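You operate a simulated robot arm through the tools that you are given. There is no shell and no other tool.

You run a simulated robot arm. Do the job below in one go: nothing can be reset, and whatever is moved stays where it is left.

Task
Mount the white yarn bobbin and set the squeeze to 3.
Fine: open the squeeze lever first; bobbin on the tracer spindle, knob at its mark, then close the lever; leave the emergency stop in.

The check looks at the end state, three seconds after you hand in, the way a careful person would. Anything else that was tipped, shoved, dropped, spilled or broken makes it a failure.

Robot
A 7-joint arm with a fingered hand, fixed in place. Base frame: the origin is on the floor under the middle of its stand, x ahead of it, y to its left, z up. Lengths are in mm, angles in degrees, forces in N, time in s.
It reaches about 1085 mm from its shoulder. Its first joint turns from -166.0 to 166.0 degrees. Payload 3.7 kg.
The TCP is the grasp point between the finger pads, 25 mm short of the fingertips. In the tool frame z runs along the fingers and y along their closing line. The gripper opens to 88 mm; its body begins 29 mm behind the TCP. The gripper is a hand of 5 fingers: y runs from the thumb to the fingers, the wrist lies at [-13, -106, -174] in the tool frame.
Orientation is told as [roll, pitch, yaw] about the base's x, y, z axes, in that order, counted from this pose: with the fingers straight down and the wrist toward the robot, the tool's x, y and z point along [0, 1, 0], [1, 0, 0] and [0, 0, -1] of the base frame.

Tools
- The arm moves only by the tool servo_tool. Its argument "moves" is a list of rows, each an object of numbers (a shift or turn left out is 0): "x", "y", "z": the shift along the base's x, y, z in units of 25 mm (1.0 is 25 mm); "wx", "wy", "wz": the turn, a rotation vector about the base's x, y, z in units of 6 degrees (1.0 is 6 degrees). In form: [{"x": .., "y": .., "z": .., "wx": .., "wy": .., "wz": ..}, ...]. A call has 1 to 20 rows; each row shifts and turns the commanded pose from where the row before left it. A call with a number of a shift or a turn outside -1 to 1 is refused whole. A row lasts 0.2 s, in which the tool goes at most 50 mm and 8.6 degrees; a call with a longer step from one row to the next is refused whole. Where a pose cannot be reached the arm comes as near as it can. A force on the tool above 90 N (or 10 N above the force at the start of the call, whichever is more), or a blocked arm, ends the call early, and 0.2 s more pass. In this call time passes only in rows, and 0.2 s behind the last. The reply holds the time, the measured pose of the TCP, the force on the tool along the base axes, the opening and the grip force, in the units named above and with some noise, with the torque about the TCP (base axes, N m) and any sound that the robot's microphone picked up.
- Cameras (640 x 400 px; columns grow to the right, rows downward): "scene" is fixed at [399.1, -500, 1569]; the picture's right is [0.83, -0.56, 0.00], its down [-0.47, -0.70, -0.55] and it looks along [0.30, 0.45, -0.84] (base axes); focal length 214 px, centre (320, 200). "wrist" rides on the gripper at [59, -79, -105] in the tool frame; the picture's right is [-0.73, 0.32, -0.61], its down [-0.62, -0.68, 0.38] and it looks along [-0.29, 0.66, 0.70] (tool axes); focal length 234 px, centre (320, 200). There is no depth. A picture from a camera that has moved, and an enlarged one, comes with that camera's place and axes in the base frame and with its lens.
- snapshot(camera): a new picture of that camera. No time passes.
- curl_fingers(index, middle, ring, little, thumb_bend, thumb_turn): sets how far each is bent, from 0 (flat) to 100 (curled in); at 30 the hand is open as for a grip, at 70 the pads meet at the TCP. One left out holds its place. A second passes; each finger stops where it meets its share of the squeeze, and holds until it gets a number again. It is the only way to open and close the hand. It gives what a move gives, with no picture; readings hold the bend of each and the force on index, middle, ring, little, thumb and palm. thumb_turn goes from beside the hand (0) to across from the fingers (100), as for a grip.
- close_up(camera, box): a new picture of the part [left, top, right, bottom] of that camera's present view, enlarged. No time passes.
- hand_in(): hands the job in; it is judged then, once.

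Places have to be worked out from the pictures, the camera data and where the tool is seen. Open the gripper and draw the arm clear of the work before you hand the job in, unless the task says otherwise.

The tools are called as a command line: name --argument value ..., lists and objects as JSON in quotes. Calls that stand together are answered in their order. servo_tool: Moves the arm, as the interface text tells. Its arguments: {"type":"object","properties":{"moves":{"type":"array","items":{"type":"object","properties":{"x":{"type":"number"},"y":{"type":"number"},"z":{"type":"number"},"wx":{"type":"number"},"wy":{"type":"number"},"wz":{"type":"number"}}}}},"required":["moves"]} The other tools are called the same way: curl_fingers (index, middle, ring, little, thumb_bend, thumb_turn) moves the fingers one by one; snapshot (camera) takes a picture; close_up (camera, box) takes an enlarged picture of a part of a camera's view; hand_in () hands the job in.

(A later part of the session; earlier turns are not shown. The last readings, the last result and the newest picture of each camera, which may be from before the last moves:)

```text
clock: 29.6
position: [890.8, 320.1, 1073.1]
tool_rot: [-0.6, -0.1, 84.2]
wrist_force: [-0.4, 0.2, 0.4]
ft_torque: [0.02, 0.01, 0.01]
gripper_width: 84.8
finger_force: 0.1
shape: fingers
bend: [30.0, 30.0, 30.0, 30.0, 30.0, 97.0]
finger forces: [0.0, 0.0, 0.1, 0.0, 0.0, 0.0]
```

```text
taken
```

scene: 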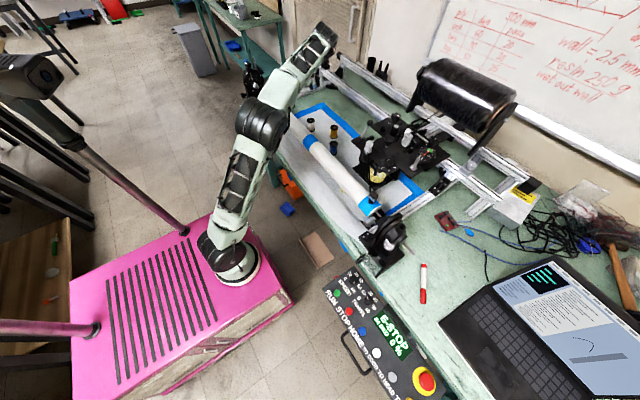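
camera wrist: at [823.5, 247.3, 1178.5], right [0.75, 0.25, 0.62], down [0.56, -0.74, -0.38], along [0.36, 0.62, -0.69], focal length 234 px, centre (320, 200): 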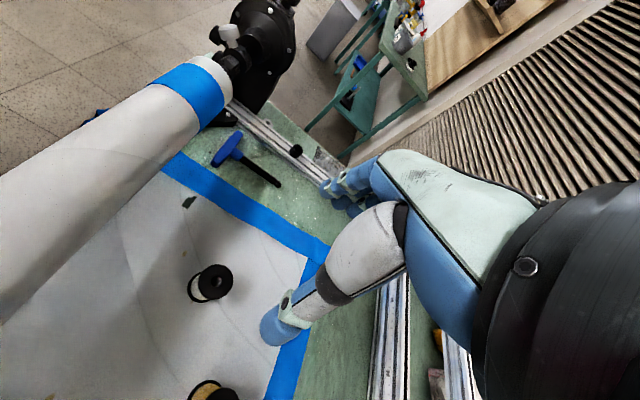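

Now the wrist is on the near side at yaw +84°. I zoom on the white bobbin in the wrist view to localize its bore and top.

close_up --camera "wrist" --box '[170, 240, 260, 330]'

close_up --camera "scene" --box '[285, 100, 345, 160]'

close_up --camera "scene" --box '[220, 10, 360, 150]'

```text
4.44 times, centred on (215, 285) of wrist
camera zoom: at [823.5, 247.3, 1178.5], right [0.75, 0.25, 0.62], down [0.56, -0.74, -0.38], along [0.36, 0.62, -0.69], focal length 1041 px, centre (787, -178)
```

zoom: 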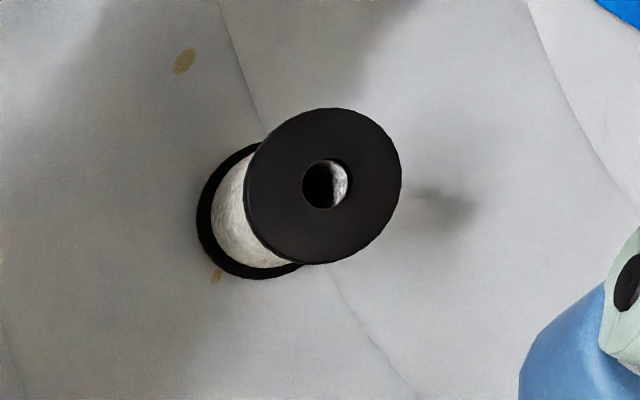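

```text
6.67 times, centred on (315, 130) of scene
camera zoom: at [399.1, -500.0, 1569.0], right [0.83, -0.56, 0.0], down [-0.47, -0.7, -0.55], along [0.3, 0.45, -0.84], focal length 1430 px, centre (353, 667)
```

zoom: 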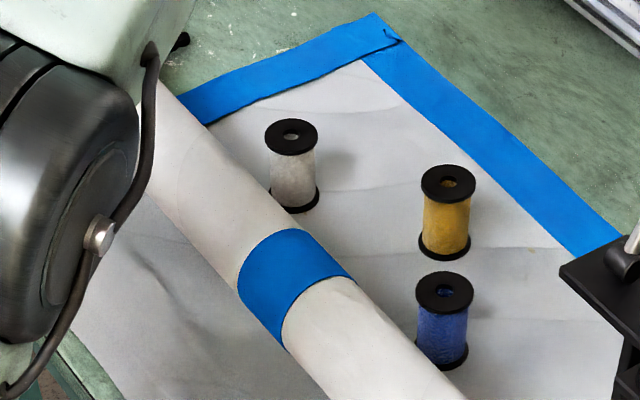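

```text
2.86 times, centred on (290, 80) of scene
camera zoom: at [399.1, -500.0, 1569.0], right [0.83, -0.56, 0.0], down [-0.47, -0.7, -0.55], along [0.3, 0.45, -0.84], focal length 613 px, centre (406, 543)
```

zoom: 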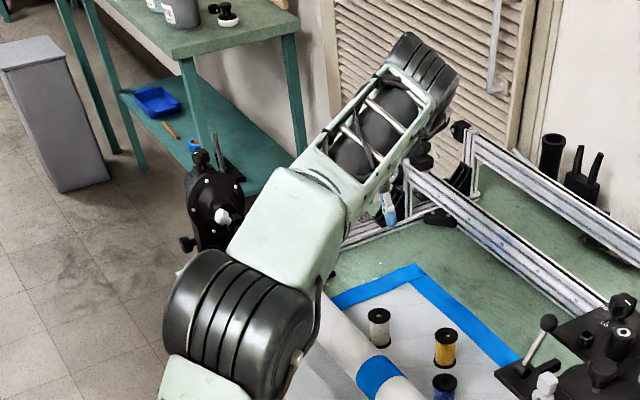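

The bobbin's top centre comes out at about (889.5,322,858.5), with a 42 mm flange, a 13 mm bore and its base near z 795. I finish the turn to +90°, null the small tilt, centre over it and descend to z 940 to check clearance from the tube.

servo_tool --moves '[{"x": -0.01, "y": 0.02, "z": -0.5, "wz": 0.25, "wy": 0.03}, {"x": -0.01, "y": 0.02, "z": -0.7, "wz": 0.25, "wy": 0.03}, {"x": -0.01, "y": 0.02, "z": -0.7, "wz": 0.25, "wy": 0.03}, {"x": -0.01, "y": 0.02, "z": -0.7, "wz": 0.22, "wy": 0.03}, {"z": -0.7}, {"z": -0.7}, {"z": -0.7}, {"z": -0.6}]'

snapshot --camera "wrist"

close_up --camera "scene" --box '[220, 10, 360, 150]'

```text
clock: 31.4
position: [891.6, 321.5, 942.1]
tool_rot: [0.0, -0.1, 90.0]
wrist_force: [-0.2, 0.3, -0.1]
ft_torque: [-0.01, 0.01, 0.02]
gripper_width: 84.7
finger_force: 0.1
shape: fingers
bend: [30.0, 30.0, 30.0, 30.0, 30.0, 97.0]
finger forces: [0.1, 0.0, 0.0, 0.0, 0.1, 0.1]
```

```text
taken
camera wrist: at [832.1, 243.6, 1046.4], right [0.73, 0.32, 0.61], down [0.62, -0.68, -0.38], along [0.29, 0.66, -0.7], focal length 234 px, centre (320, 200)
```

wrist: 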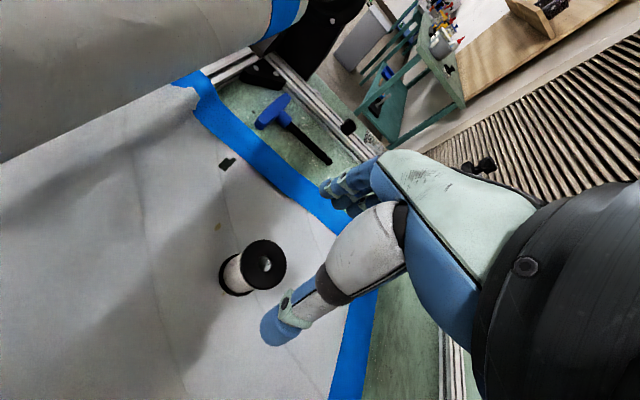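

```text
2.86 times, centred on (290, 80) of scene
camera zoom: at [399.1, -500.0, 1569.0], right [0.83, -0.56, 0.0], down [-0.47, -0.7, -0.55], along [0.3, 0.45, -0.84], focal length 613 px, centre (406, 543)
```

zoom: 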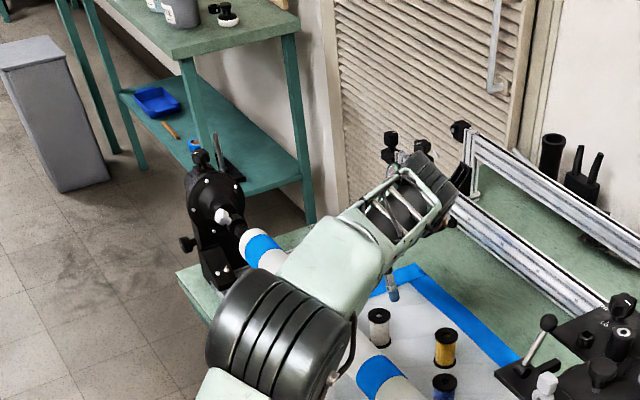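

The arm clears the tube well: the elbow and forearm stay above about z 1025. I zoom on the bobbin to fine-centre before descending around it.

close_up --camera "wrist" --box '[205, 225, 305, 315]'

close_up --camera "scene" --box '[285, 90, 345, 150]'

```text
4.44 times, centred on (255, 270) of wrist
camera zoom: at [832.1, 243.6, 1046.4], right [0.73, 0.32, 0.61], down [0.62, -0.68, -0.38], along [0.29, 0.66, -0.7], focal length 1041 px, centre (609, -111)
```

zoom: 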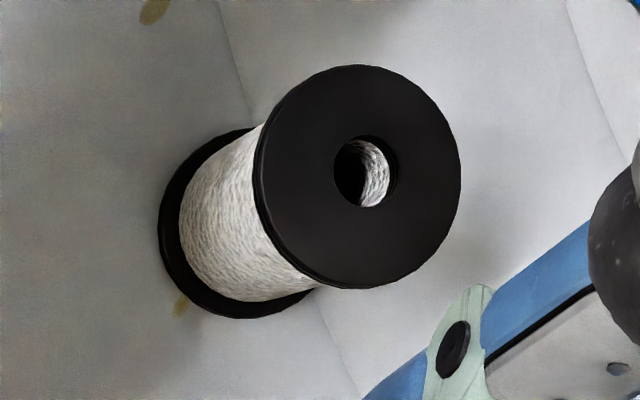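

```text
6.67 times, centred on (315, 120) of scene
camera zoom: at [399.1, -500.0, 1569.0], right [0.83, -0.56, 0.0], down [-0.47, -0.7, -0.55], along [0.3, 0.45, -0.84], focal length 1430 px, centre (353, 733)
```

zoom: 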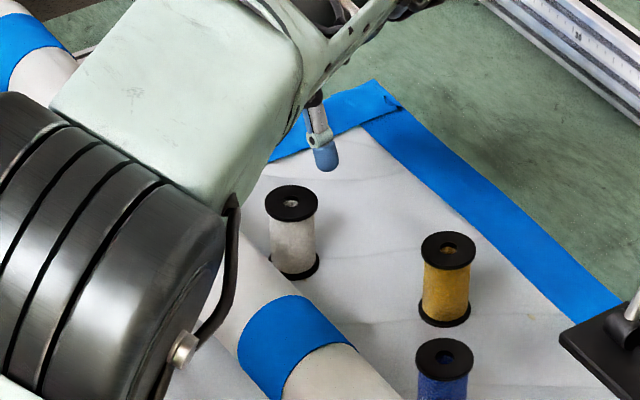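

The refined bobbin centre is (889.6,322). I shift -2 mm in x and descend to z≈840, with the thumb on its -y side and the fingers on its +y side.

servo_tool --moves '[{"x": -0.07, "y": 0.01, "z": -0.68}, {"z": -0.68}, {"z": -0.68}, {"z": -0.68}, {"z": -0.68}, {"z": -0.66}]'

snapshot --camera "wrist"

close_up --camera "scene" --box '[240, 50, 360, 150]'

```text
clock: 32.8
position: [889.8, 321.1, 840.2]
tool_rot: [-0.1, 0.0, 89.9]
wrist_force: [-0.6, 0.7, 0.5]
ft_torque: [0.03, -0.01, -0.02]
gripper_width: 84.3
finger_force: 0.0
shape: fingers
bend: [30.0, 30.0, 30.0, 30.0, 30.0, 97.0]
finger forces: [0.1, 0.1, 0.0, 0.1, 0.1, 0.0]
```

```text
taken
camera wrist: at [830.6, 242.9, 944.6], right [0.73, 0.32, 0.61], down [0.62, -0.68, -0.38], along [0.29, 0.66, -0.7], focal length 234 px, centre (320, 200)
```

wrist: 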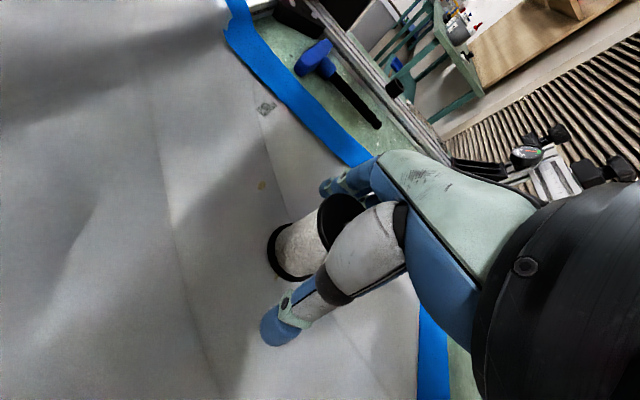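

```text
4.00 times, centred on (300, 100) of scene
camera zoom: at [399.1, -500.0, 1569.0], right [0.83, -0.56, 0.0], down [-0.47, -0.7, -0.55], along [0.3, 0.45, -0.84], focal length 858 px, centre (400, 600)
```

zoom: 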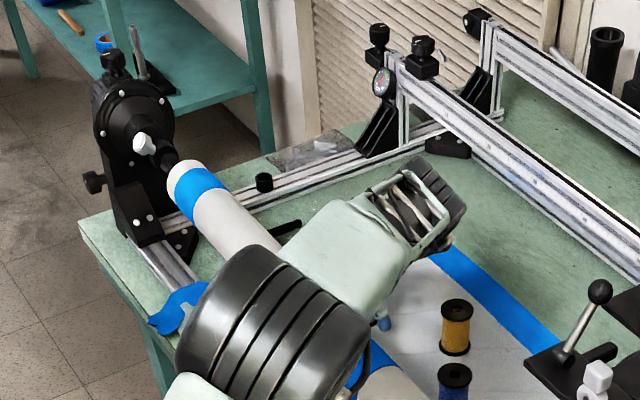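

No contact and everything is clear. I close thumb and fingers on the bobbin gently.

curl_fingers --index 56 --middle 58 --ring 58 --little 56 --thumb_bend 58

snapshot --camera "wrist"

```text
clock: 33.8
position: [889.9, 321.8, 840.9]
tool_rot: [-0.2, -0.1, 89.9]
wrist_force: [0.6, 0.0, 0.1]
ft_torque: [0.03, -0.01, 0.01]
gripper_width: 34.2
finger_force: 3.1
shape: fingers
bend: [54.0, 55.0, 57.0, 56.0, 53.0, 97.0]
finger forces: [1.4, 1.3, 0.0, 0.0, 2.5, 0.0]
```

```text
taken
camera wrist: at [830.7, 242.9, 944.7], right [0.73, 0.32, 0.61], down [0.62, -0.68, -0.38], along [0.29, 0.66, -0.7], focal length 234 px, centre (320, 200)
```

wrist: 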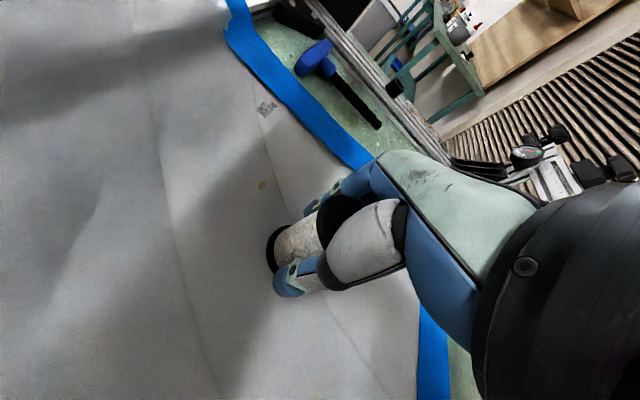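

Index, middle and thumb touch the yarn body evenly (width 34 mm). I firm up the grip with those three and keep ring and little where they are.

curl_fingers --index 66 --middle 66 --thumb_bend 66

close_up --camera "wrist" --box '[240, 160, 400, 320]'

```text
clock: 34.8
position: [888.5, 321.3, 840.8]
tool_rot: [0.0, 0.0, 89.9]
wrist_force: [-1.0, 0.3, 1.1]
ft_torque: [0.04, 0.01, 0.03]
gripper_width: 32.1
finger_force: 10.2
shape: fingers
bend: [56.0, 59.0, 57.0, 56.0, 54.0, 96.0]
finger forces: [5.7, 5.1, 0.0, 0.1, 10.1, 0.0]
```

```text
2.50 times, centred on (320, 240) of wrist
camera zoom: at [830.6, 243.0, 944.8], right [0.73, 0.32, 0.61], down [0.62, -0.68, -0.38], along [0.29, 0.66, -0.7], focal length 585 px, centre (320, 100)
```

zoom: 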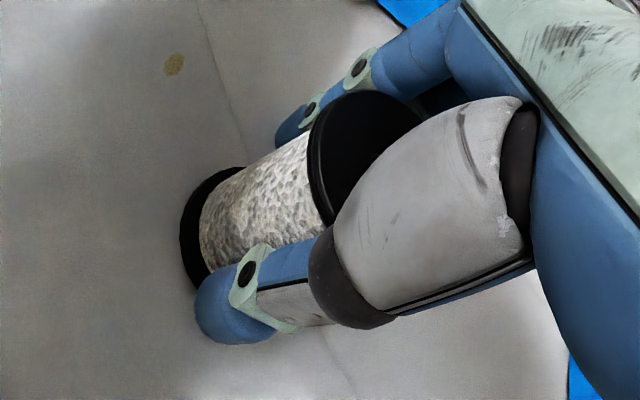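

Grip is about 10 N. I lift slightly, then continue up, checking that the bobbin comes along.

servo_tool --moves '[{"z": 0.2}, {"z": 0.4}, {"z": 0.5}, {"z": 0.6}, {"z": 0.6}, {"z": 0.6}, {"z": 0.6}, {"z": 0.6}, {"z": 0.6}]'

snapshot --camera "wrist"

close_up --camera "scene" --box '[240, 50, 360, 150]'

```text
clock: 36.8
position: [890.2, 320.9, 958.2]
tool_rot: [0.0, -0.1, 89.8]
wrist_force: [0.4, 0.0, -2.1]
ft_torque: [0.01, 0.0, -0.01]
gripper_width: 32.4
finger_force: 10.6
shape: fingers
bend: [56.0, 59.0, 57.0, 56.0, 54.0, 96.0]
finger forces: [5.5, 4.6, 0.0, 0.0, 10.2, 0.0]
```

```text
taken
camera wrist: at [830.9, 242.6, 1062.8], right [0.73, 0.32, 0.61], down [0.62, -0.68, -0.38], along [0.29, 0.66, -0.7], focal length 234 px, centre (320, 200)
```

wrist: 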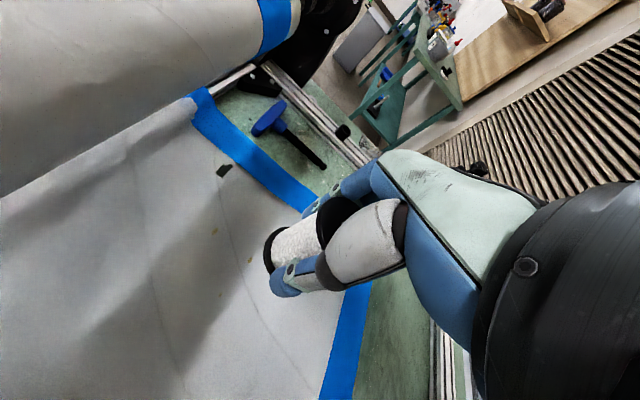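

```text
4.00 times, centred on (300, 100) of scene
camera zoom: at [399.1, -500.0, 1569.0], right [0.83, -0.56, 0.0], down [-0.47, -0.7, -0.55], along [0.3, 0.45, -0.84], focal length 858 px, centre (400, 600)
```

zoom: 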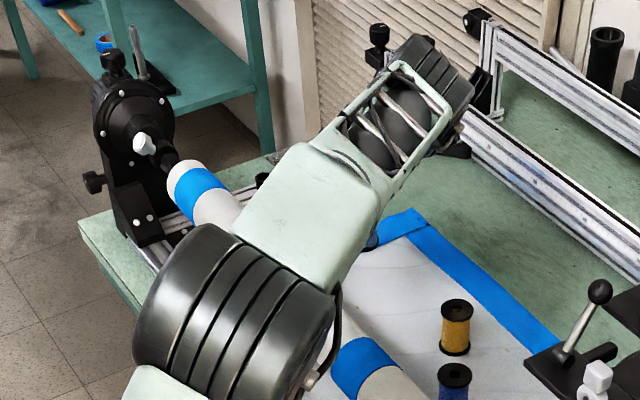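

The bobbin is held and lifted. I raise further and turn the hand back toward yaw 0 while heading to smaller y.

servo_tool --moves '[{"z": 0.7}, {"z": 0.7}, {"z": 0.7}, {"z": 0.7}, {"z": 0.7, "wz": -0.5}, {"y": -0.3, "z": 0.5, "wz": -1}, {"y": -0.5, "wz": -1}, {"y": -0.5, "wz": -1}, {"y": -0.5, "wz": -1}, {"y": -0.5, "wz": -1}, {"y": -0.5, "wz": -1}, {"y": -0.5, "wz": -1}, {"y": -0.5, "wz": -1}, {"y": -0.5, "wz": -1}, {"y": -0.5, "wz": -1}, {"y": -0.5, "wz": -1}, {"y": -0.5, "wz": -1}, {"y": -0.5, "wz": -1}, {"y": -0.5, "wz": -1}, {"y": -0.5, "wz": -0.5}]'

snapshot --camera "wrist"

snapshot --camera "scene"

```text
clock: 41.0
position: [887.6, 139.3, 1057.5]
tool_rot: [0.0, -0.1, -0.1]
wrist_force: [0.5, 0.1, -0.8]
ft_torque: [-0.02, -0.02, -0.04]
gripper_width: 32.1
finger_force: 10.5
shape: fingers
bend: [56.0, 60.0, 57.0, 56.0, 54.0, 96.0]
finger forces: [5.6, 4.6, 0.0, 0.0, 10.1, 0.0]
```

```text
taken
camera wrist: at [809.0, 198.4, 1162.6], right [0.32, -0.73, 0.61], down [-0.68, -0.62, -0.38], along [0.66, -0.29, -0.7], focal length 234 px, centre (320, 200)
```

wrist: 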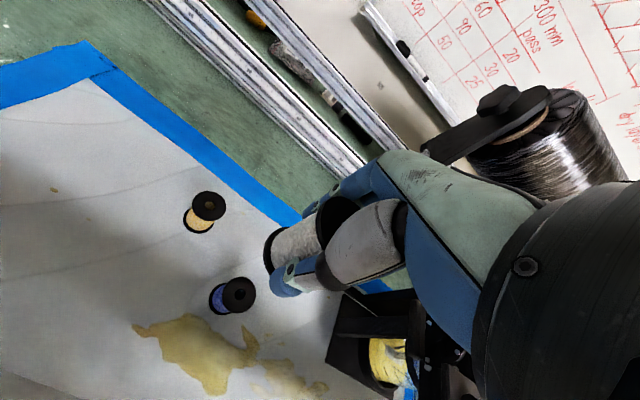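

```text
taken
```

scene: 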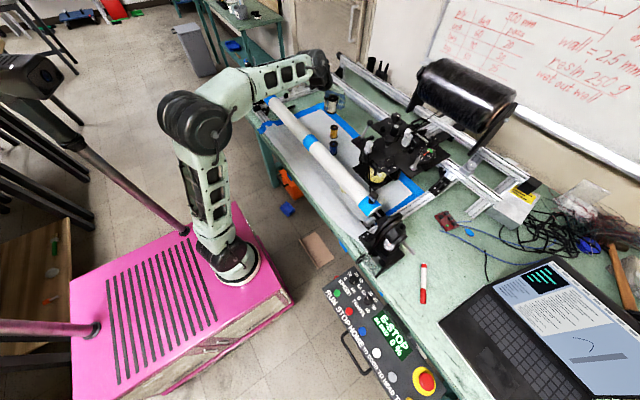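

I rise to z 1165 to pass above lever and eyelet, then carry on toward the spindle while turning to about -60°.

servo_tool --moves '[{"z": 0.72}, {"z": 0.72}, {"z": 0.72}, {"z": 0.72}, {"z": 0.72}, {"z": 0.72}]'

servo_tool --moves '[{"x": 0.084, "y": -0.82, "wz": -0.5}, {"x": 0.084, "y": -0.82, "wz": -0.5}, {"x": 0.084, "y": -0.82, "wz": -0.5}, {"x": 0.084, "y": -0.82, "wz": -0.5}, {"x": 0.084, "y": -0.82, "wz": -0.5}, {"x": 0.084, "y": -0.82, "wz": -0.5}, {"x": 0.084, "y": -0.82, "wz": -0.5}, {"x": 0.084, "y": -0.82, "wz": -0.5}, {"x": 0.084, "y": -0.82, "wz": -0.5}, {"x": 0.084, "y": -0.82, "wz": -0.5}, {"x": 0.084, "y": -0.82, "wz": -0.5}, {"x": 0.084, "y": -0.82, "wz": -0.5}, {"x": 0.084, "y": -0.82, "wz": -0.5}, {"x": 0.084, "y": -0.82, "wz": -0.5}, {"x": 0.084, "y": -0.82, "wz": -0.5}, {"x": 0.084, "y": -0.82, "wz": -0.5}, {"x": 0.084, "y": -0.82, "wz": -0.5}]'

snapshot --camera "wrist"

snapshot --camera "scene"

```text
clock: 42.4
position: [887.1, 138.4, 1164.8]
tool_rot: [0.1, 0.0, -0.1]
wrist_force: [0.2, 1.1, -0.6]
ft_torque: [0.01, 0.0, 0.01]
gripper_width: 32.3
finger_force: 10.1
shape: fingers
bend: [56.0, 60.0, 57.0, 56.0, 54.0, 96.0]
finger forces: [5.5, 4.6, 0.1, 0.1, 9.9, 0.0]
```

```text
clock: 46.0
position: [924.6, -209.4, 1166.6]
tool_rot: [0.0, -0.1, -51.1]
wrist_force: [-0.9, 0.9, 0.0]
ft_torque: [0.03, 0.05, 0.04]
gripper_width: 32.0
finger_force: 9.5
shape: fingers
bend: [56.0, 60.0, 57.0, 56.0, 54.0, 96.0]
finger forces: [5.3, 4.5, 0.0, 0.0, 10.0, 0.0]
```

```text
taken
camera wrist: at [920.6, -110.9, 1271.0], right [-0.36, -0.71, 0.61], down [-0.91, 0.14, -0.38], along [0.19, -0.69, -0.69], focal length 234 px, centre (320, 200)
```

wrist: 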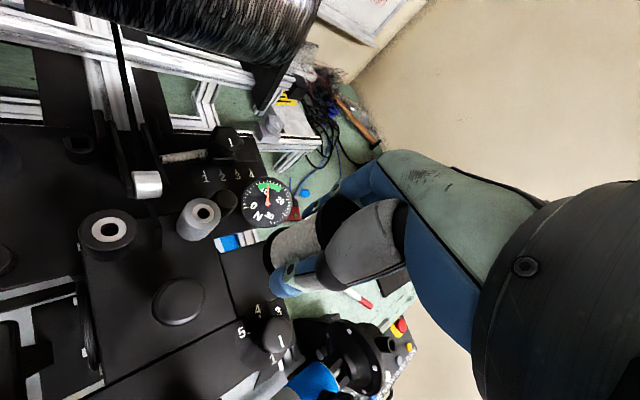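

```text
taken
```

scene: 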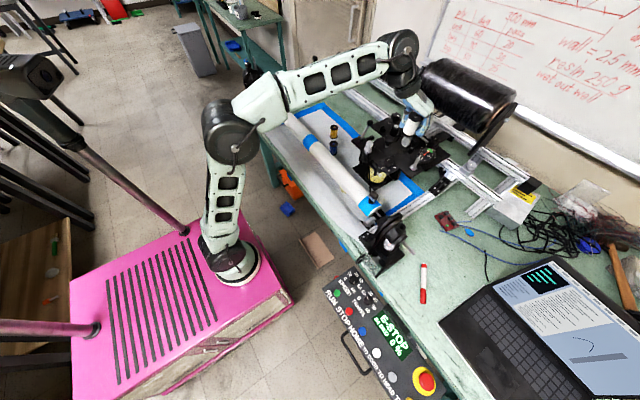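

Height is good. The pin lies under the hand in the wrist view, so I will align with enlarged scene views. I move over the spindle estimate (930,-272) with yaw -60°.

servo_tool --moves '[{"x": 0.054, "y": -0.63, "wz": -0.375}, {"x": 0.054, "y": -0.63, "wz": -0.375}, {"x": 0.054, "y": -0.63, "wz": -0.375}, {"x": 0.054, "y": -0.63, "wz": -0.375}, {"z": -0.5}]'

close_up --camera "scene" --box '[385, 100, 445, 180]'

snapshot --camera "wrist"

```text
clock: 47.2
position: [930.5, -273.9, 1153.5]
tool_rot: [0.0, 0.0, -60.1]
wrist_force: [-0.2, -0.9, -0.8]
ft_torque: [0.0, 0.0, -0.04]
gripper_width: 32.2
finger_force: 9.3
shape: fingers
bend: [56.0, 60.0, 57.0, 56.0, 54.0, 96.0]
finger forces: [5.5, 4.4, 0.1, 0.1, 9.8, 0.1]
```

```text
5.00 times, centred on (415, 140) of scene
camera zoom: at [399.1, -500.0, 1569.0], right [0.83, -0.56, 0.0], down [-0.47, -0.7, -0.55], along [0.3, 0.45, -0.84], focal length 1072 px, centre (-155, 500)
```

zoom: 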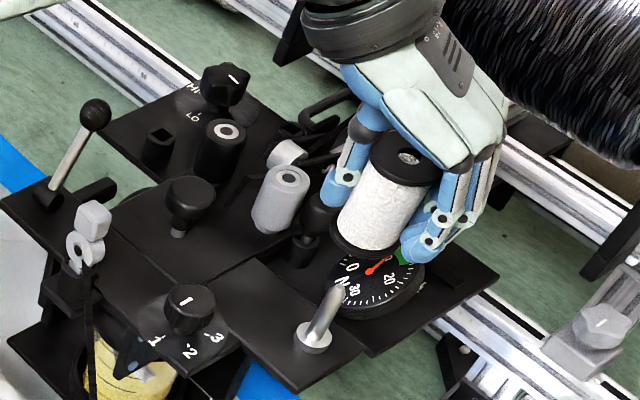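

```text
taken
camera wrist: at [942.1, -174.3, 1258.3], right [-0.47, -0.64, 0.61], down [-0.88, 0.28, -0.38], along [0.08, -0.71, -0.7], focal length 234 px, centre (320, 200)
```

wrist: 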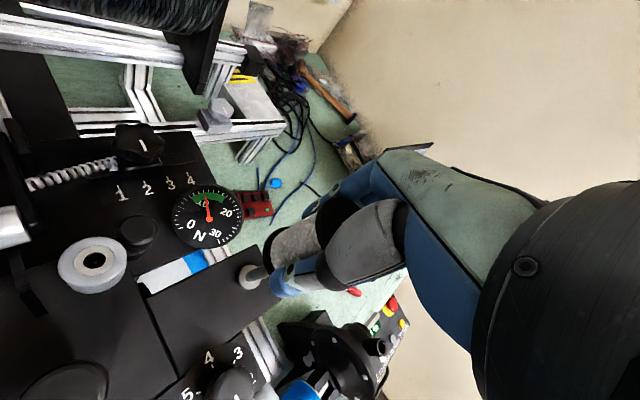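

The bobbin hovers near the pin axis. I zoom in further for a precise offset measurement.

close_up --camera "scene" --box '[408, 124, 432, 148]'

close_up --camera "scene" --box '[406, 144, 430, 172]'

close_up --camera "wrist" --box '[220, 170, 360, 310]'

```text
16.00 times, centred on (420, 136) of scene
camera zoom: at [399.1, -500.0, 1569.0], right [0.83, -0.56, 0.0], down [-0.47, -0.7, -0.55], along [0.3, 0.45, -0.84], focal length 3432 px, centre (-1280, 1224)
```

zoom: 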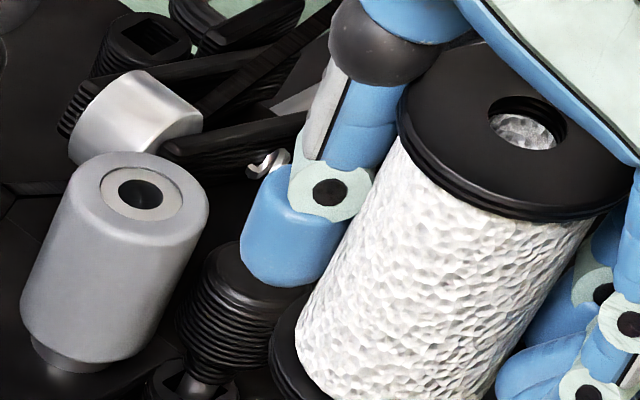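

```text
14.29 times, centred on (418, 158) of scene
camera zoom: at [399.1, -500.0, 1569.0], right [0.83, -0.56, 0.0], down [-0.47, -0.7, -0.55], along [0.3, 0.45, -0.84], focal length 3064 px, centre (-1080, 800)
```

zoom: 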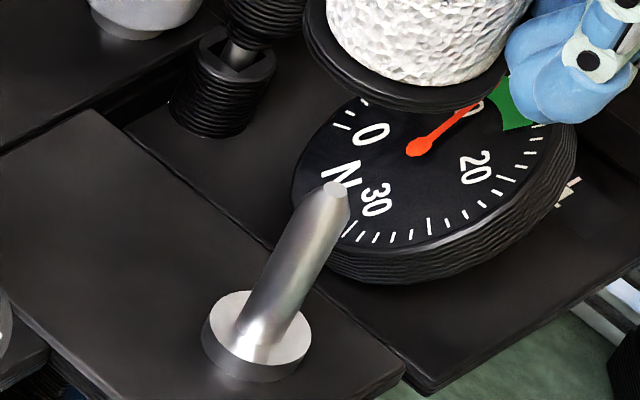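

```text
2.86 times, centred on (290, 240) of wrist
camera zoom: at [942.1, -174.3, 1258.3], right [-0.47, -0.64, 0.61], down [-0.88, 0.28, -0.38], along [0.08, -0.71, -0.7], focal length 669 px, centre (406, 86)
```

zoom: 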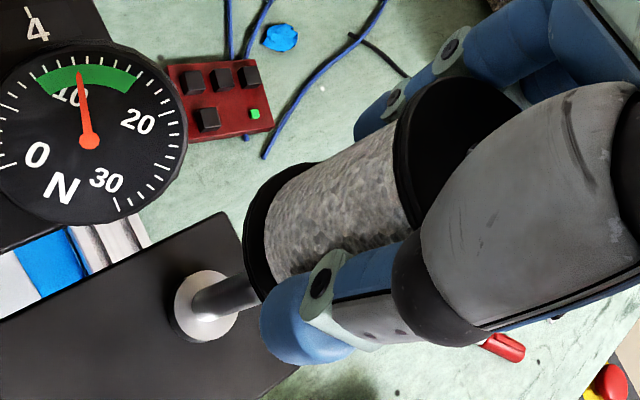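

The wrist view shows the pin line passing about 4.7 mm to the -x side of the bobbin axis, and the scene view about 1 mm off crosswise. I shift by about (-5,-3) mm, lower to about 10 mm above the pin tip, and look again from both cameras.

servo_tool --moves '[{"x": -0.2, "y": -0.12, "z": -0.3}, {"z": -0.5}]'

close_up --camera "scene" --box '[404, 132, 434, 170]'

close_up --camera "wrist" --box '[240, 190, 340, 290]'

```text
clock: 47.8
position: [923.9, -275.2, 1132.3]
tool_rot: [-0.1, 0.0, -60.0]
wrist_force: [0.6, -0.3, -0.5]
ft_torque: [0.03, 0.0, 0.04]
gripper_width: 32.1
finger_force: 10.1
shape: fingers
bend: [56.0, 60.0, 57.0, 56.0, 54.0, 96.0]
finger forces: [5.3, 4.4, 0.0, 0.1, 9.8, 0.1]
```

```text
10.53 times, centred on (419, 151) of scene
camera zoom: at [399.1, -500.0, 1569.0], right [0.83, -0.56, 0.0], down [-0.47, -0.7, -0.55], along [0.3, 0.45, -0.84], focal length 2258 px, centre (-722, 716)
```

zoom: 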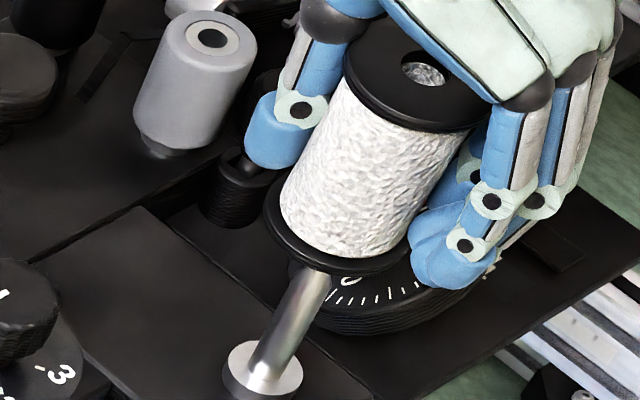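

```text
4.00 times, centred on (290, 240) of wrist
camera zoom: at [935.6, -177.3, 1237.7], right [-0.47, -0.64, 0.61], down [-0.88, 0.28, -0.38], along [0.08, -0.71, -0.7], focal length 937 px, centre (440, 40)
```

zoom: 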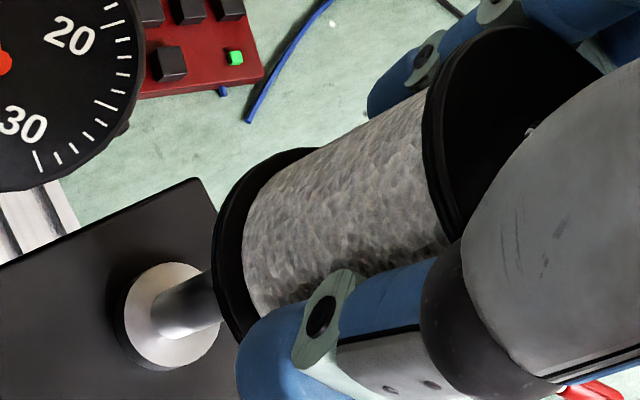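

The bobbin now covers the pin tip in the scene view. I take tighter zooms to measure the bottom flange ellipse against the pin.

close_up --camera "scene" --box '[412, 144, 430, 170]'

close_up --camera "scene" --box '[414, 130, 432, 148]'

close_up --camera "wrist" --box '[260, 215, 320, 285]'

```text
15.38 times, centred on (421, 157) of scene
camera zoom: at [399.1, -500.0, 1569.0], right [0.83, -0.56, 0.0], down [-0.47, -0.7, -0.55], along [0.3, 0.45, -0.84], focal length 3300 px, centre (-1234, 862)
```

zoom: 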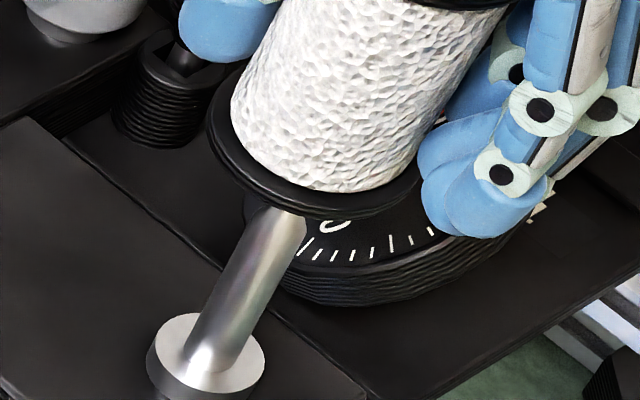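

```text
16.00 times, centred on (423, 139) of scene
camera zoom: at [399.1, -500.0, 1569.0], right [0.83, -0.56, 0.0], down [-0.47, -0.7, -0.55], along [0.3, 0.45, -0.84], focal length 3432 px, centre (-1328, 1176)
```

zoom: 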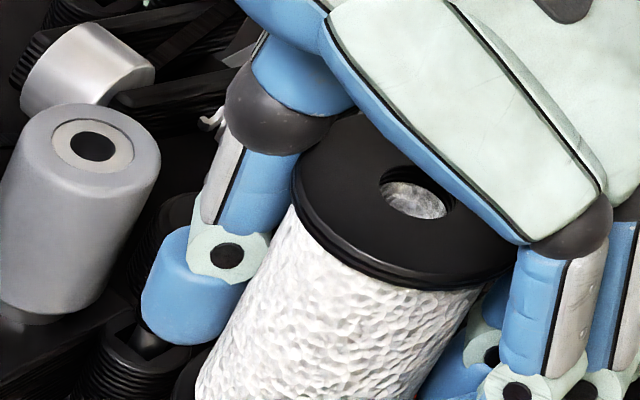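

```text
5.71 times, centred on (290, 250) of wrist
camera zoom: at [935.6, -177.3, 1237.7], right [-0.47, -0.64, 0.61], down [-0.88, 0.28, -0.38], along [0.08, -0.71, -0.7], focal length 1338 px, centre (491, -86)
```

zoom: 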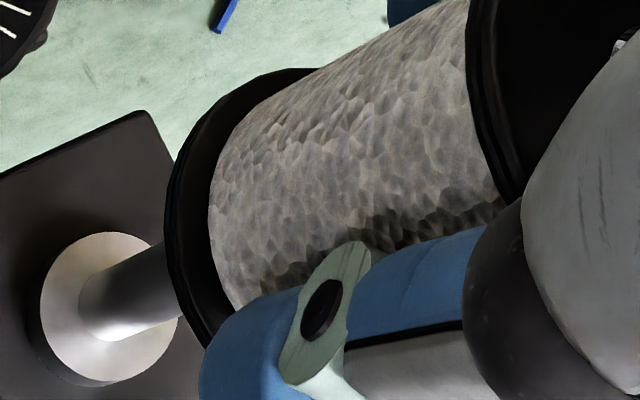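

Both views now agree within about 1–2 mm: the bobbin should go about (+1.0,-1.5) mm. I make this fine correction and re-measure.

servo_tool --moves '[{"x": 0.04, "y": -0.06}, {}]'

close_up --camera "scene" --box '[412, 144, 430, 170]'

close_up --camera "scene" --box '[414, 130, 432, 148]'

close_up --camera "wrist" --box '[260, 215, 320, 285]'

```text
clock: 48.4
position: [926.0, -278.5, 1132.8]
tool_rot: [0.0, 0.0, -60.1]
wrist_force: [-0.8, 0.4, -0.5]
ft_torque: [0.0, 0.0, 0.0]
gripper_width: 32.1
finger_force: 9.6
shape: fingers
bend: [56.0, 60.0, 57.0, 56.0, 54.0, 96.0]
finger forces: [5.3, 4.5, 0.1, 0.1, 9.8, 0.0]
```

```text
15.38 times, centred on (421, 157) of scene
camera zoom: at [399.1, -500.0, 1569.0], right [0.83, -0.56, 0.0], down [-0.47, -0.7, -0.55], along [0.3, 0.45, -0.84], focal length 3300 px, centre (-1234, 862)
```

zoom: 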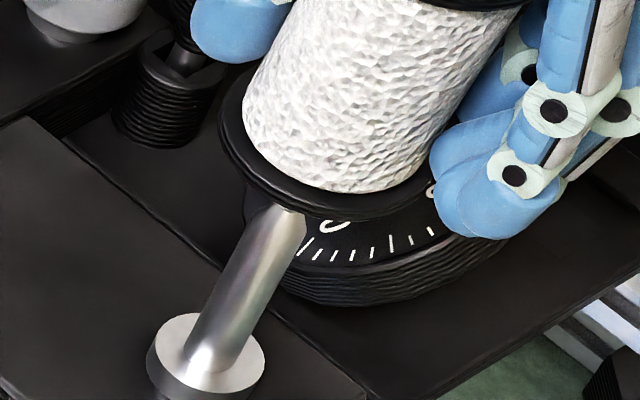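

```text
16.00 times, centred on (423, 139) of scene
camera zoom: at [399.1, -500.0, 1569.0], right [0.83, -0.56, 0.0], down [-0.47, -0.7, -0.55], along [0.3, 0.45, -0.84], focal length 3432 px, centre (-1328, 1176)
```

zoom: 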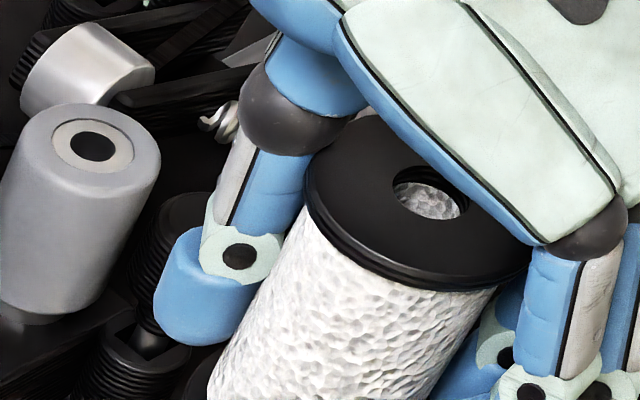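

```text
5.71 times, centred on (290, 250) of wrist
camera zoom: at [937.2, -178.9, 1238.0], right [-0.47, -0.64, 0.61], down [-0.88, 0.28, -0.38], along [0.08, -0.71, -0.7], focal length 1338 px, centre (491, -86)
```

zoom: 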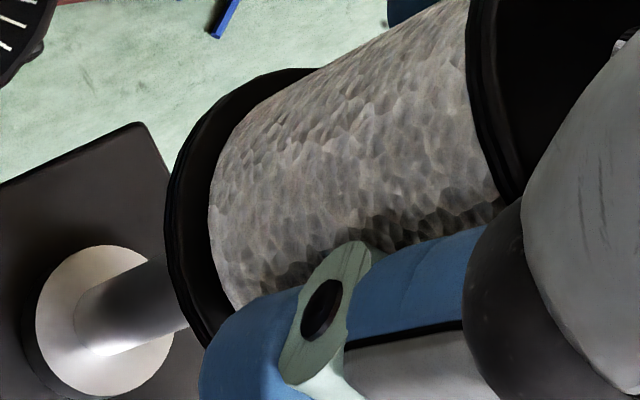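

Now the offsets are within about 0.6 mm in both views. I descend in small steps while watching the force.

servo_tool --moves '[{"x": -0.015, "z": -0.2}, {"z": -0.2}, {"z": -0.2}, {"z": -0.15}]'

close_up --camera "scene" --box '[404, 132, 434, 170]'

close_up --camera "wrist" --box '[260, 215, 320, 285]'

```text
clock: 49.4
position: [926.3, -276.3, 1113.9]
tool_rot: [0.0, -0.1, -60.1]
wrist_force: [0.0, 0.5, 0.2]
ft_torque: [-0.02, -0.01, -0.04]
gripper_width: 31.9
finger_force: 9.6
shape: fingers
bend: [56.0, 60.0, 57.0, 56.0, 54.0, 96.0]
finger forces: [5.3, 4.5, 0.0, 0.0, 9.8, 0.1]
```

```text
10.53 times, centred on (419, 151) of scene
camera zoom: at [399.1, -500.0, 1569.0], right [0.83, -0.56, 0.0], down [-0.47, -0.7, -0.55], along [0.3, 0.45, -0.84], focal length 2258 px, centre (-722, 716)
```

zoom: 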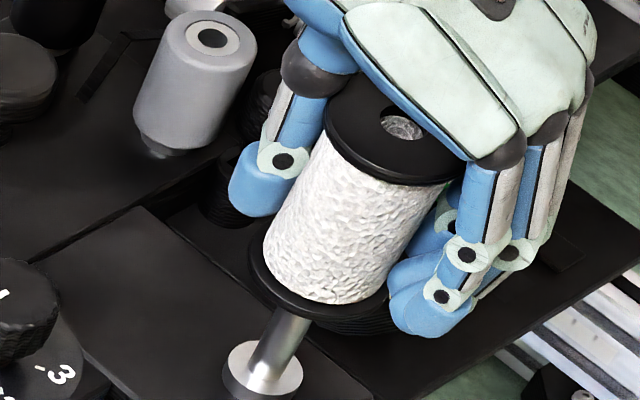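

```text
5.71 times, centred on (290, 250) of wrist
camera zoom: at [937.6, -178.3, 1218.4], right [-0.47, -0.64, 0.61], down [-0.88, 0.28, -0.38], along [0.08, -0.71, -0.7], focal length 1338 px, centre (491, -86)
```

zoom: 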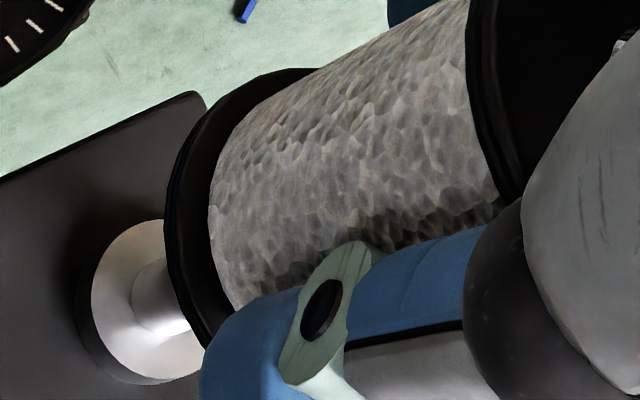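

Still no contact force, and the tip should be just at the bore. I trim x by about -0.7 mm and continue down in small steps.

servo_tool --moves '[{"x": -0.03, "z": -0.1}, {"z": -0.15}, {"z": -0.15}]'

close_up --camera "scene" --box '[404, 132, 434, 170]'

close_up --camera "wrist" --box '[260, 215, 320, 285]'

```text
clock: 50.2
position: [924.7, -276.5, 1104.3]
tool_rot: [0.0, 0.1, -60.2]
wrist_force: [0.9, -0.5, 1.0]
ft_torque: [0.0, -0.04, 0.01]
gripper_width: 32.2
finger_force: 10.2
shape: fingers
bend: [56.0, 60.0, 57.0, 56.0, 55.0, 96.0]
finger forces: [5.7, 4.4, 0.0, 0.1, 9.6, 0.0]
```

```text
10.53 times, centred on (419, 151) of scene
camera zoom: at [399.1, -500.0, 1569.0], right [0.83, -0.56, 0.0], down [-0.47, -0.7, -0.55], along [0.3, 0.45, -0.84], focal length 2258 px, centre (-722, 716)
```

zoom: 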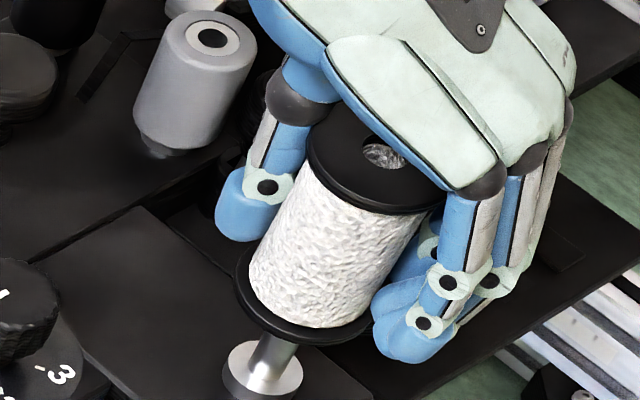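

```text
5.71 times, centred on (290, 250) of wrist
camera zoom: at [935.9, -178.6, 1209.2], right [-0.47, -0.64, 0.61], down [-0.88, 0.28, -0.38], along [0.08, -0.71, -0.7], focal length 1338 px, centre (491, -86)
```

zoom: 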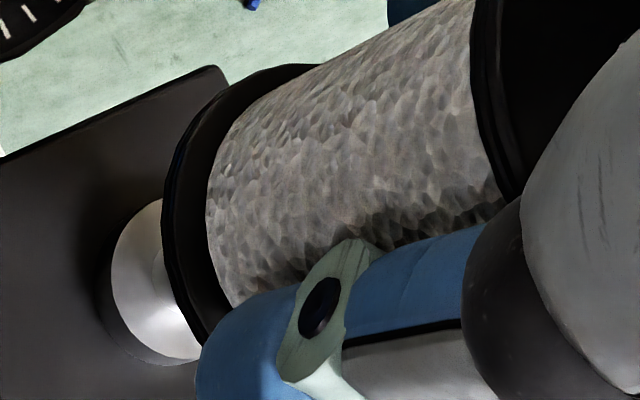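

The pin has entered the bore (force about 1 N). I continue lowering toward the seat in small steps.

servo_tool --moves '[{"x": 0.015, "z": -0.2}, {"z": -0.2}, {"z": -0.2}]'

close_up --camera "scene" --box '[404, 132, 434, 170]'

```text
clock: 51.0
position: [925.5, -278.1, 1088.2]
tool_rot: [0.0, 0.0, -60.1]
wrist_force: [0.5, -0.3, -0.4]
ft_torque: [0.0, 0.01, 0.01]
gripper_width: 31.9
finger_force: 9.8
shape: fingers
bend: [56.0, 60.0, 57.0, 56.0, 55.0, 96.0]
finger forces: [5.4, 4.4, 0.0, 0.1, 9.8, 0.0]
```

```text
10.53 times, centred on (419, 151) of scene
camera zoom: at [399.1, -500.0, 1569.0], right [0.83, -0.56, 0.0], down [-0.47, -0.7, -0.55], along [0.3, 0.45, -0.84], focal length 2258 px, centre (-722, 716)
```

zoom: 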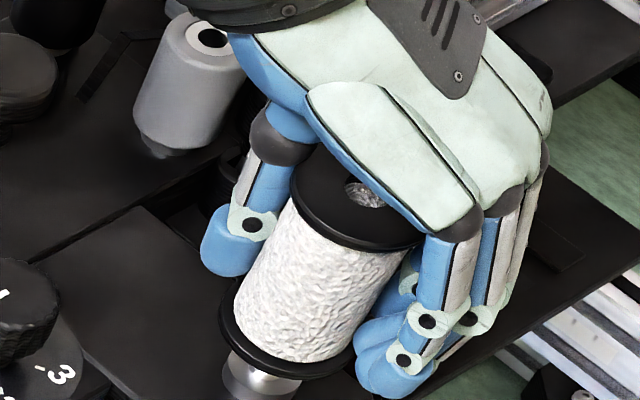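

Smooth and force-free. About 16 mm remain to the seat, so I continue in finer steps.

servo_tool --moves '[{"z": -0.15}, {"z": -0.15}, {"z": -0.12}]'

close_up --camera "scene" --box '[400, 130, 440, 180]'

close_up --camera "wrist" --box '[240, 190, 340, 290]'

```text
clock: 51.8
position: [926.4, -277.2, 1077.8]
tool_rot: [0.0, 0.0, -60.1]
wrist_force: [0.2, 0.0, -0.5]
ft_torque: [0.01, 0.03, -0.03]
gripper_width: 32.2
finger_force: 9.6
shape: fingers
bend: [56.0, 60.0, 57.0, 56.0, 55.0, 96.0]
finger forces: [5.5, 4.4, 0.1, 0.0, 9.9, 0.0]
```

```text
8.00 times, centred on (420, 155) of scene
camera zoom: at [399.1, -500.0, 1569.0], right [0.83, -0.56, 0.0], down [-0.47, -0.7, -0.55], along [0.3, 0.45, -0.84], focal length 1716 px, centre (-480, 560)
```

zoom: 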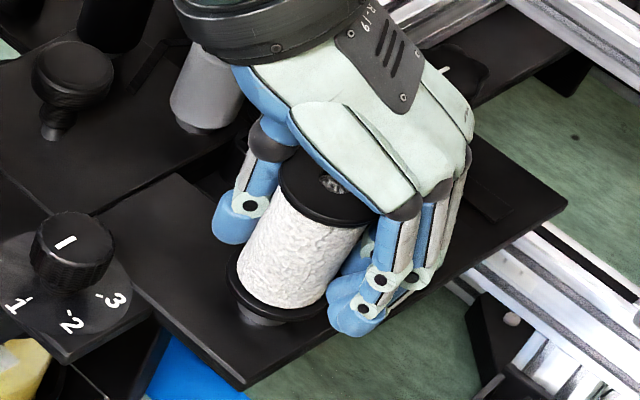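

```text
4.00 times, centred on (290, 240) of wrist
camera zoom: at [937.1, -178.7, 1183.5], right [-0.47, -0.64, 0.61], down [-0.88, 0.28, -0.38], along [0.08, -0.71, -0.7], focal length 937 px, centre (440, 40)
```

zoom: 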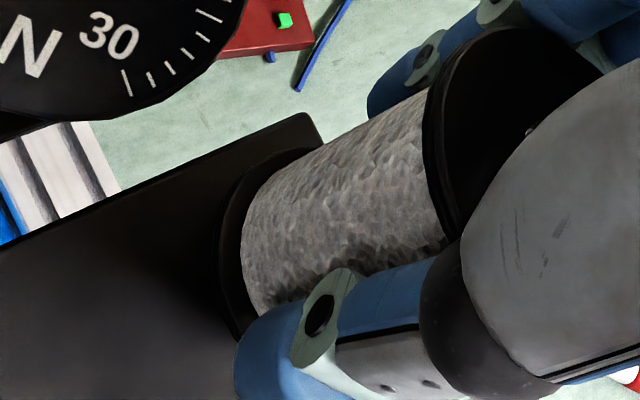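

It is close to the seat now. I lower by a couple of millimetres at a time and watch for contact force.

servo_tool --moves '[{"z": -0.08}, {"z": -0.08}]'

close_up --camera "scene" --box '[408, 145, 432, 175]'

```text
clock: 52.4
position: [925.1, -277.1, 1074.5]
tool_rot: [0.0, -0.2, -60.0]
wrist_force: [0.1, 1.3, -0.1]
ft_torque: [-0.01, 0.02, 0.01]
gripper_width: 32.0
finger_force: 10.3
shape: fingers
bend: [56.0, 60.0, 57.0, 56.0, 55.0, 96.0]
finger forces: [5.5, 4.3, 0.1, 0.0, 10.0, 0.0]
```

```text
13.33 times, centred on (420, 160) of scene
camera zoom: at [399.1, -500.0, 1569.0], right [0.83, -0.56, 0.0], down [-0.47, -0.7, -0.55], along [0.3, 0.45, -0.84], focal length 2860 px, centre (-1013, 733)
```

zoom: 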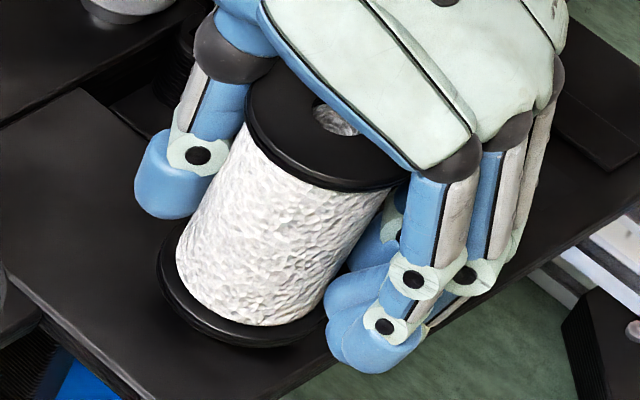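

servo_tool --moves '[{"z": -0.06}, {"z": -0.06}]'

```text
clock: 53.0
position: [924.5, -276.4, 1072.8]
tool_rot: [0.0, -0.1, -60.1]
wrist_force: [0.3, 0.0, 2.1]
ft_torque: [0.0, -0.03, -0.02]
gripper_width: 32.1
finger_force: 9.9
shape: fingers
bend: [56.0, 60.0, 57.0, 56.0, 55.0, 96.0]
finger forces: [5.8, 4.6, 0.1, 0.0, 9.8, 0.0]
```

The vertical force rose to about 2 N, which suggests the bobbin is just touching the spindle's base flange. I press another 2 mm to confirm it is seated.

servo_tool --moves '[{"z": -0.06}, {"z": -0.04}]'

close_up --camera "scene" --box '[408, 145, 432, 175]'

close_up --camera "wrist" --box '[240, 190, 340, 290]'

```text
clock: 53.6
position: [924.0, -277.0, 1071.5]
tool_rot: [0.0, -0.3, -60.0]
wrist_force: [1.8, 1.0, 13.9]
ft_torque: [0.04, -0.05, 0.04]
gripper_width: 32.1
finger_force: 11.4
shape: fingers
bend: [57.0, 60.0, 57.0, 56.0, 55.0, 96.0]
finger forces: [5.9, 4.9, 0.1, 0.0, 11.1, 0.1]
```

```text
13.33 times, centred on (420, 160) of scene
camera zoom: at [399.1, -500.0, 1569.0], right [0.83, -0.56, 0.0], down [-0.47, -0.7, -0.55], along [0.3, 0.45, -0.84], focal length 2860 px, centre (-1013, 733)
```

zoom: 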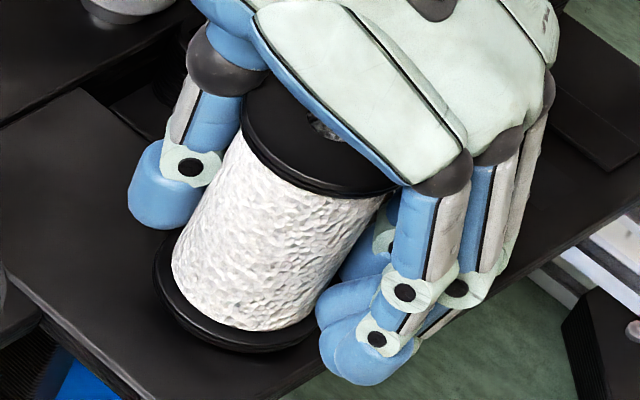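

```text
4.00 times, centred on (290, 240) of wrist
camera zoom: at [936.5, -178.8, 1175.3], right [-0.47, -0.64, 0.61], down [-0.88, 0.28, -0.39], along [0.08, -0.72, -0.69], focal length 937 px, centre (440, 40)
```

zoom: 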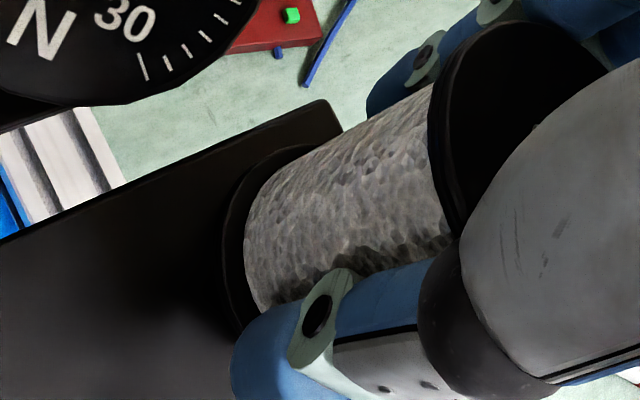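

The force jumped to 14 N and the bobbin covers the spindle base, so it is seated. I ease the load and open the hand only partly (to about 53 mm) so the thumb stays away from the knob.

servo_tool --moves '[{"z": 0.06}]'

curl_fingers --index 44 --middle 44 --ring 44 --little 44 --thumb_bend 44

close_up --camera "scene" --box '[400, 130, 440, 180]'

close_up --camera "wrist" --box '[220, 170, 360, 310]'

```text
clock: 54.0
position: [926.4, -276.4, 1070.6]
tool_rot: [0.0, 0.0, -60.1]
wrist_force: [2.4, -1.0, 10.9]
ft_torque: [-0.03, -0.07, -0.03]
gripper_width: 32.1
finger_force: 10.9
shape: fingers
bend: [57.0, 60.0, 57.0, 56.0, 55.0, 95.0]
finger forces: [6.5, 5.4, 0.0, 0.0, 10.5, 0.0]
```

```text
clock: 55.0
position: [926.3, -276.9, 1070.2]
tool_rot: [0.0, 0.0, -60.1]
wrist_force: [0.6, 0.4, -0.5]
ft_torque: [0.0, 0.02, -0.01]
gripper_width: 54.3
finger_force: 0.1
shape: fingers
bend: [44.0, 44.0, 44.0, 44.0, 44.0, 97.0]
finger forces: [0.1, 0.1, 0.0, 0.0, 0.0, 0.0]
```

```text
8.00 times, centred on (420, 155) of scene
camera zoom: at [399.1, -500.0, 1569.0], right [0.83, -0.56, 0.0], down [-0.47, -0.7, -0.55], along [0.3, 0.45, -0.84], focal length 1716 px, centre (-480, 560)
```

zoom: 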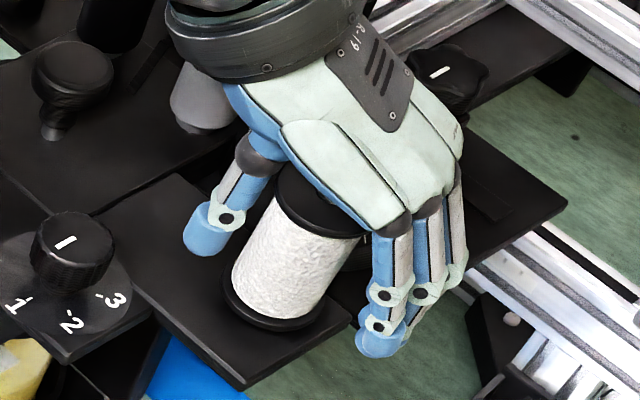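

```text
2.86 times, centred on (290, 240) of wrist
camera zoom: at [936.8, -178.7, 1175.4], right [-0.47, -0.64, 0.61], down [-0.88, 0.28, -0.38], along [0.08, -0.71, -0.7], focal length 669 px, centre (406, 86)
```

zoom: 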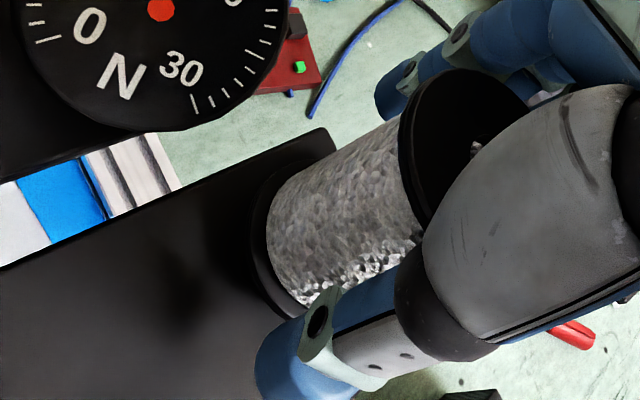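

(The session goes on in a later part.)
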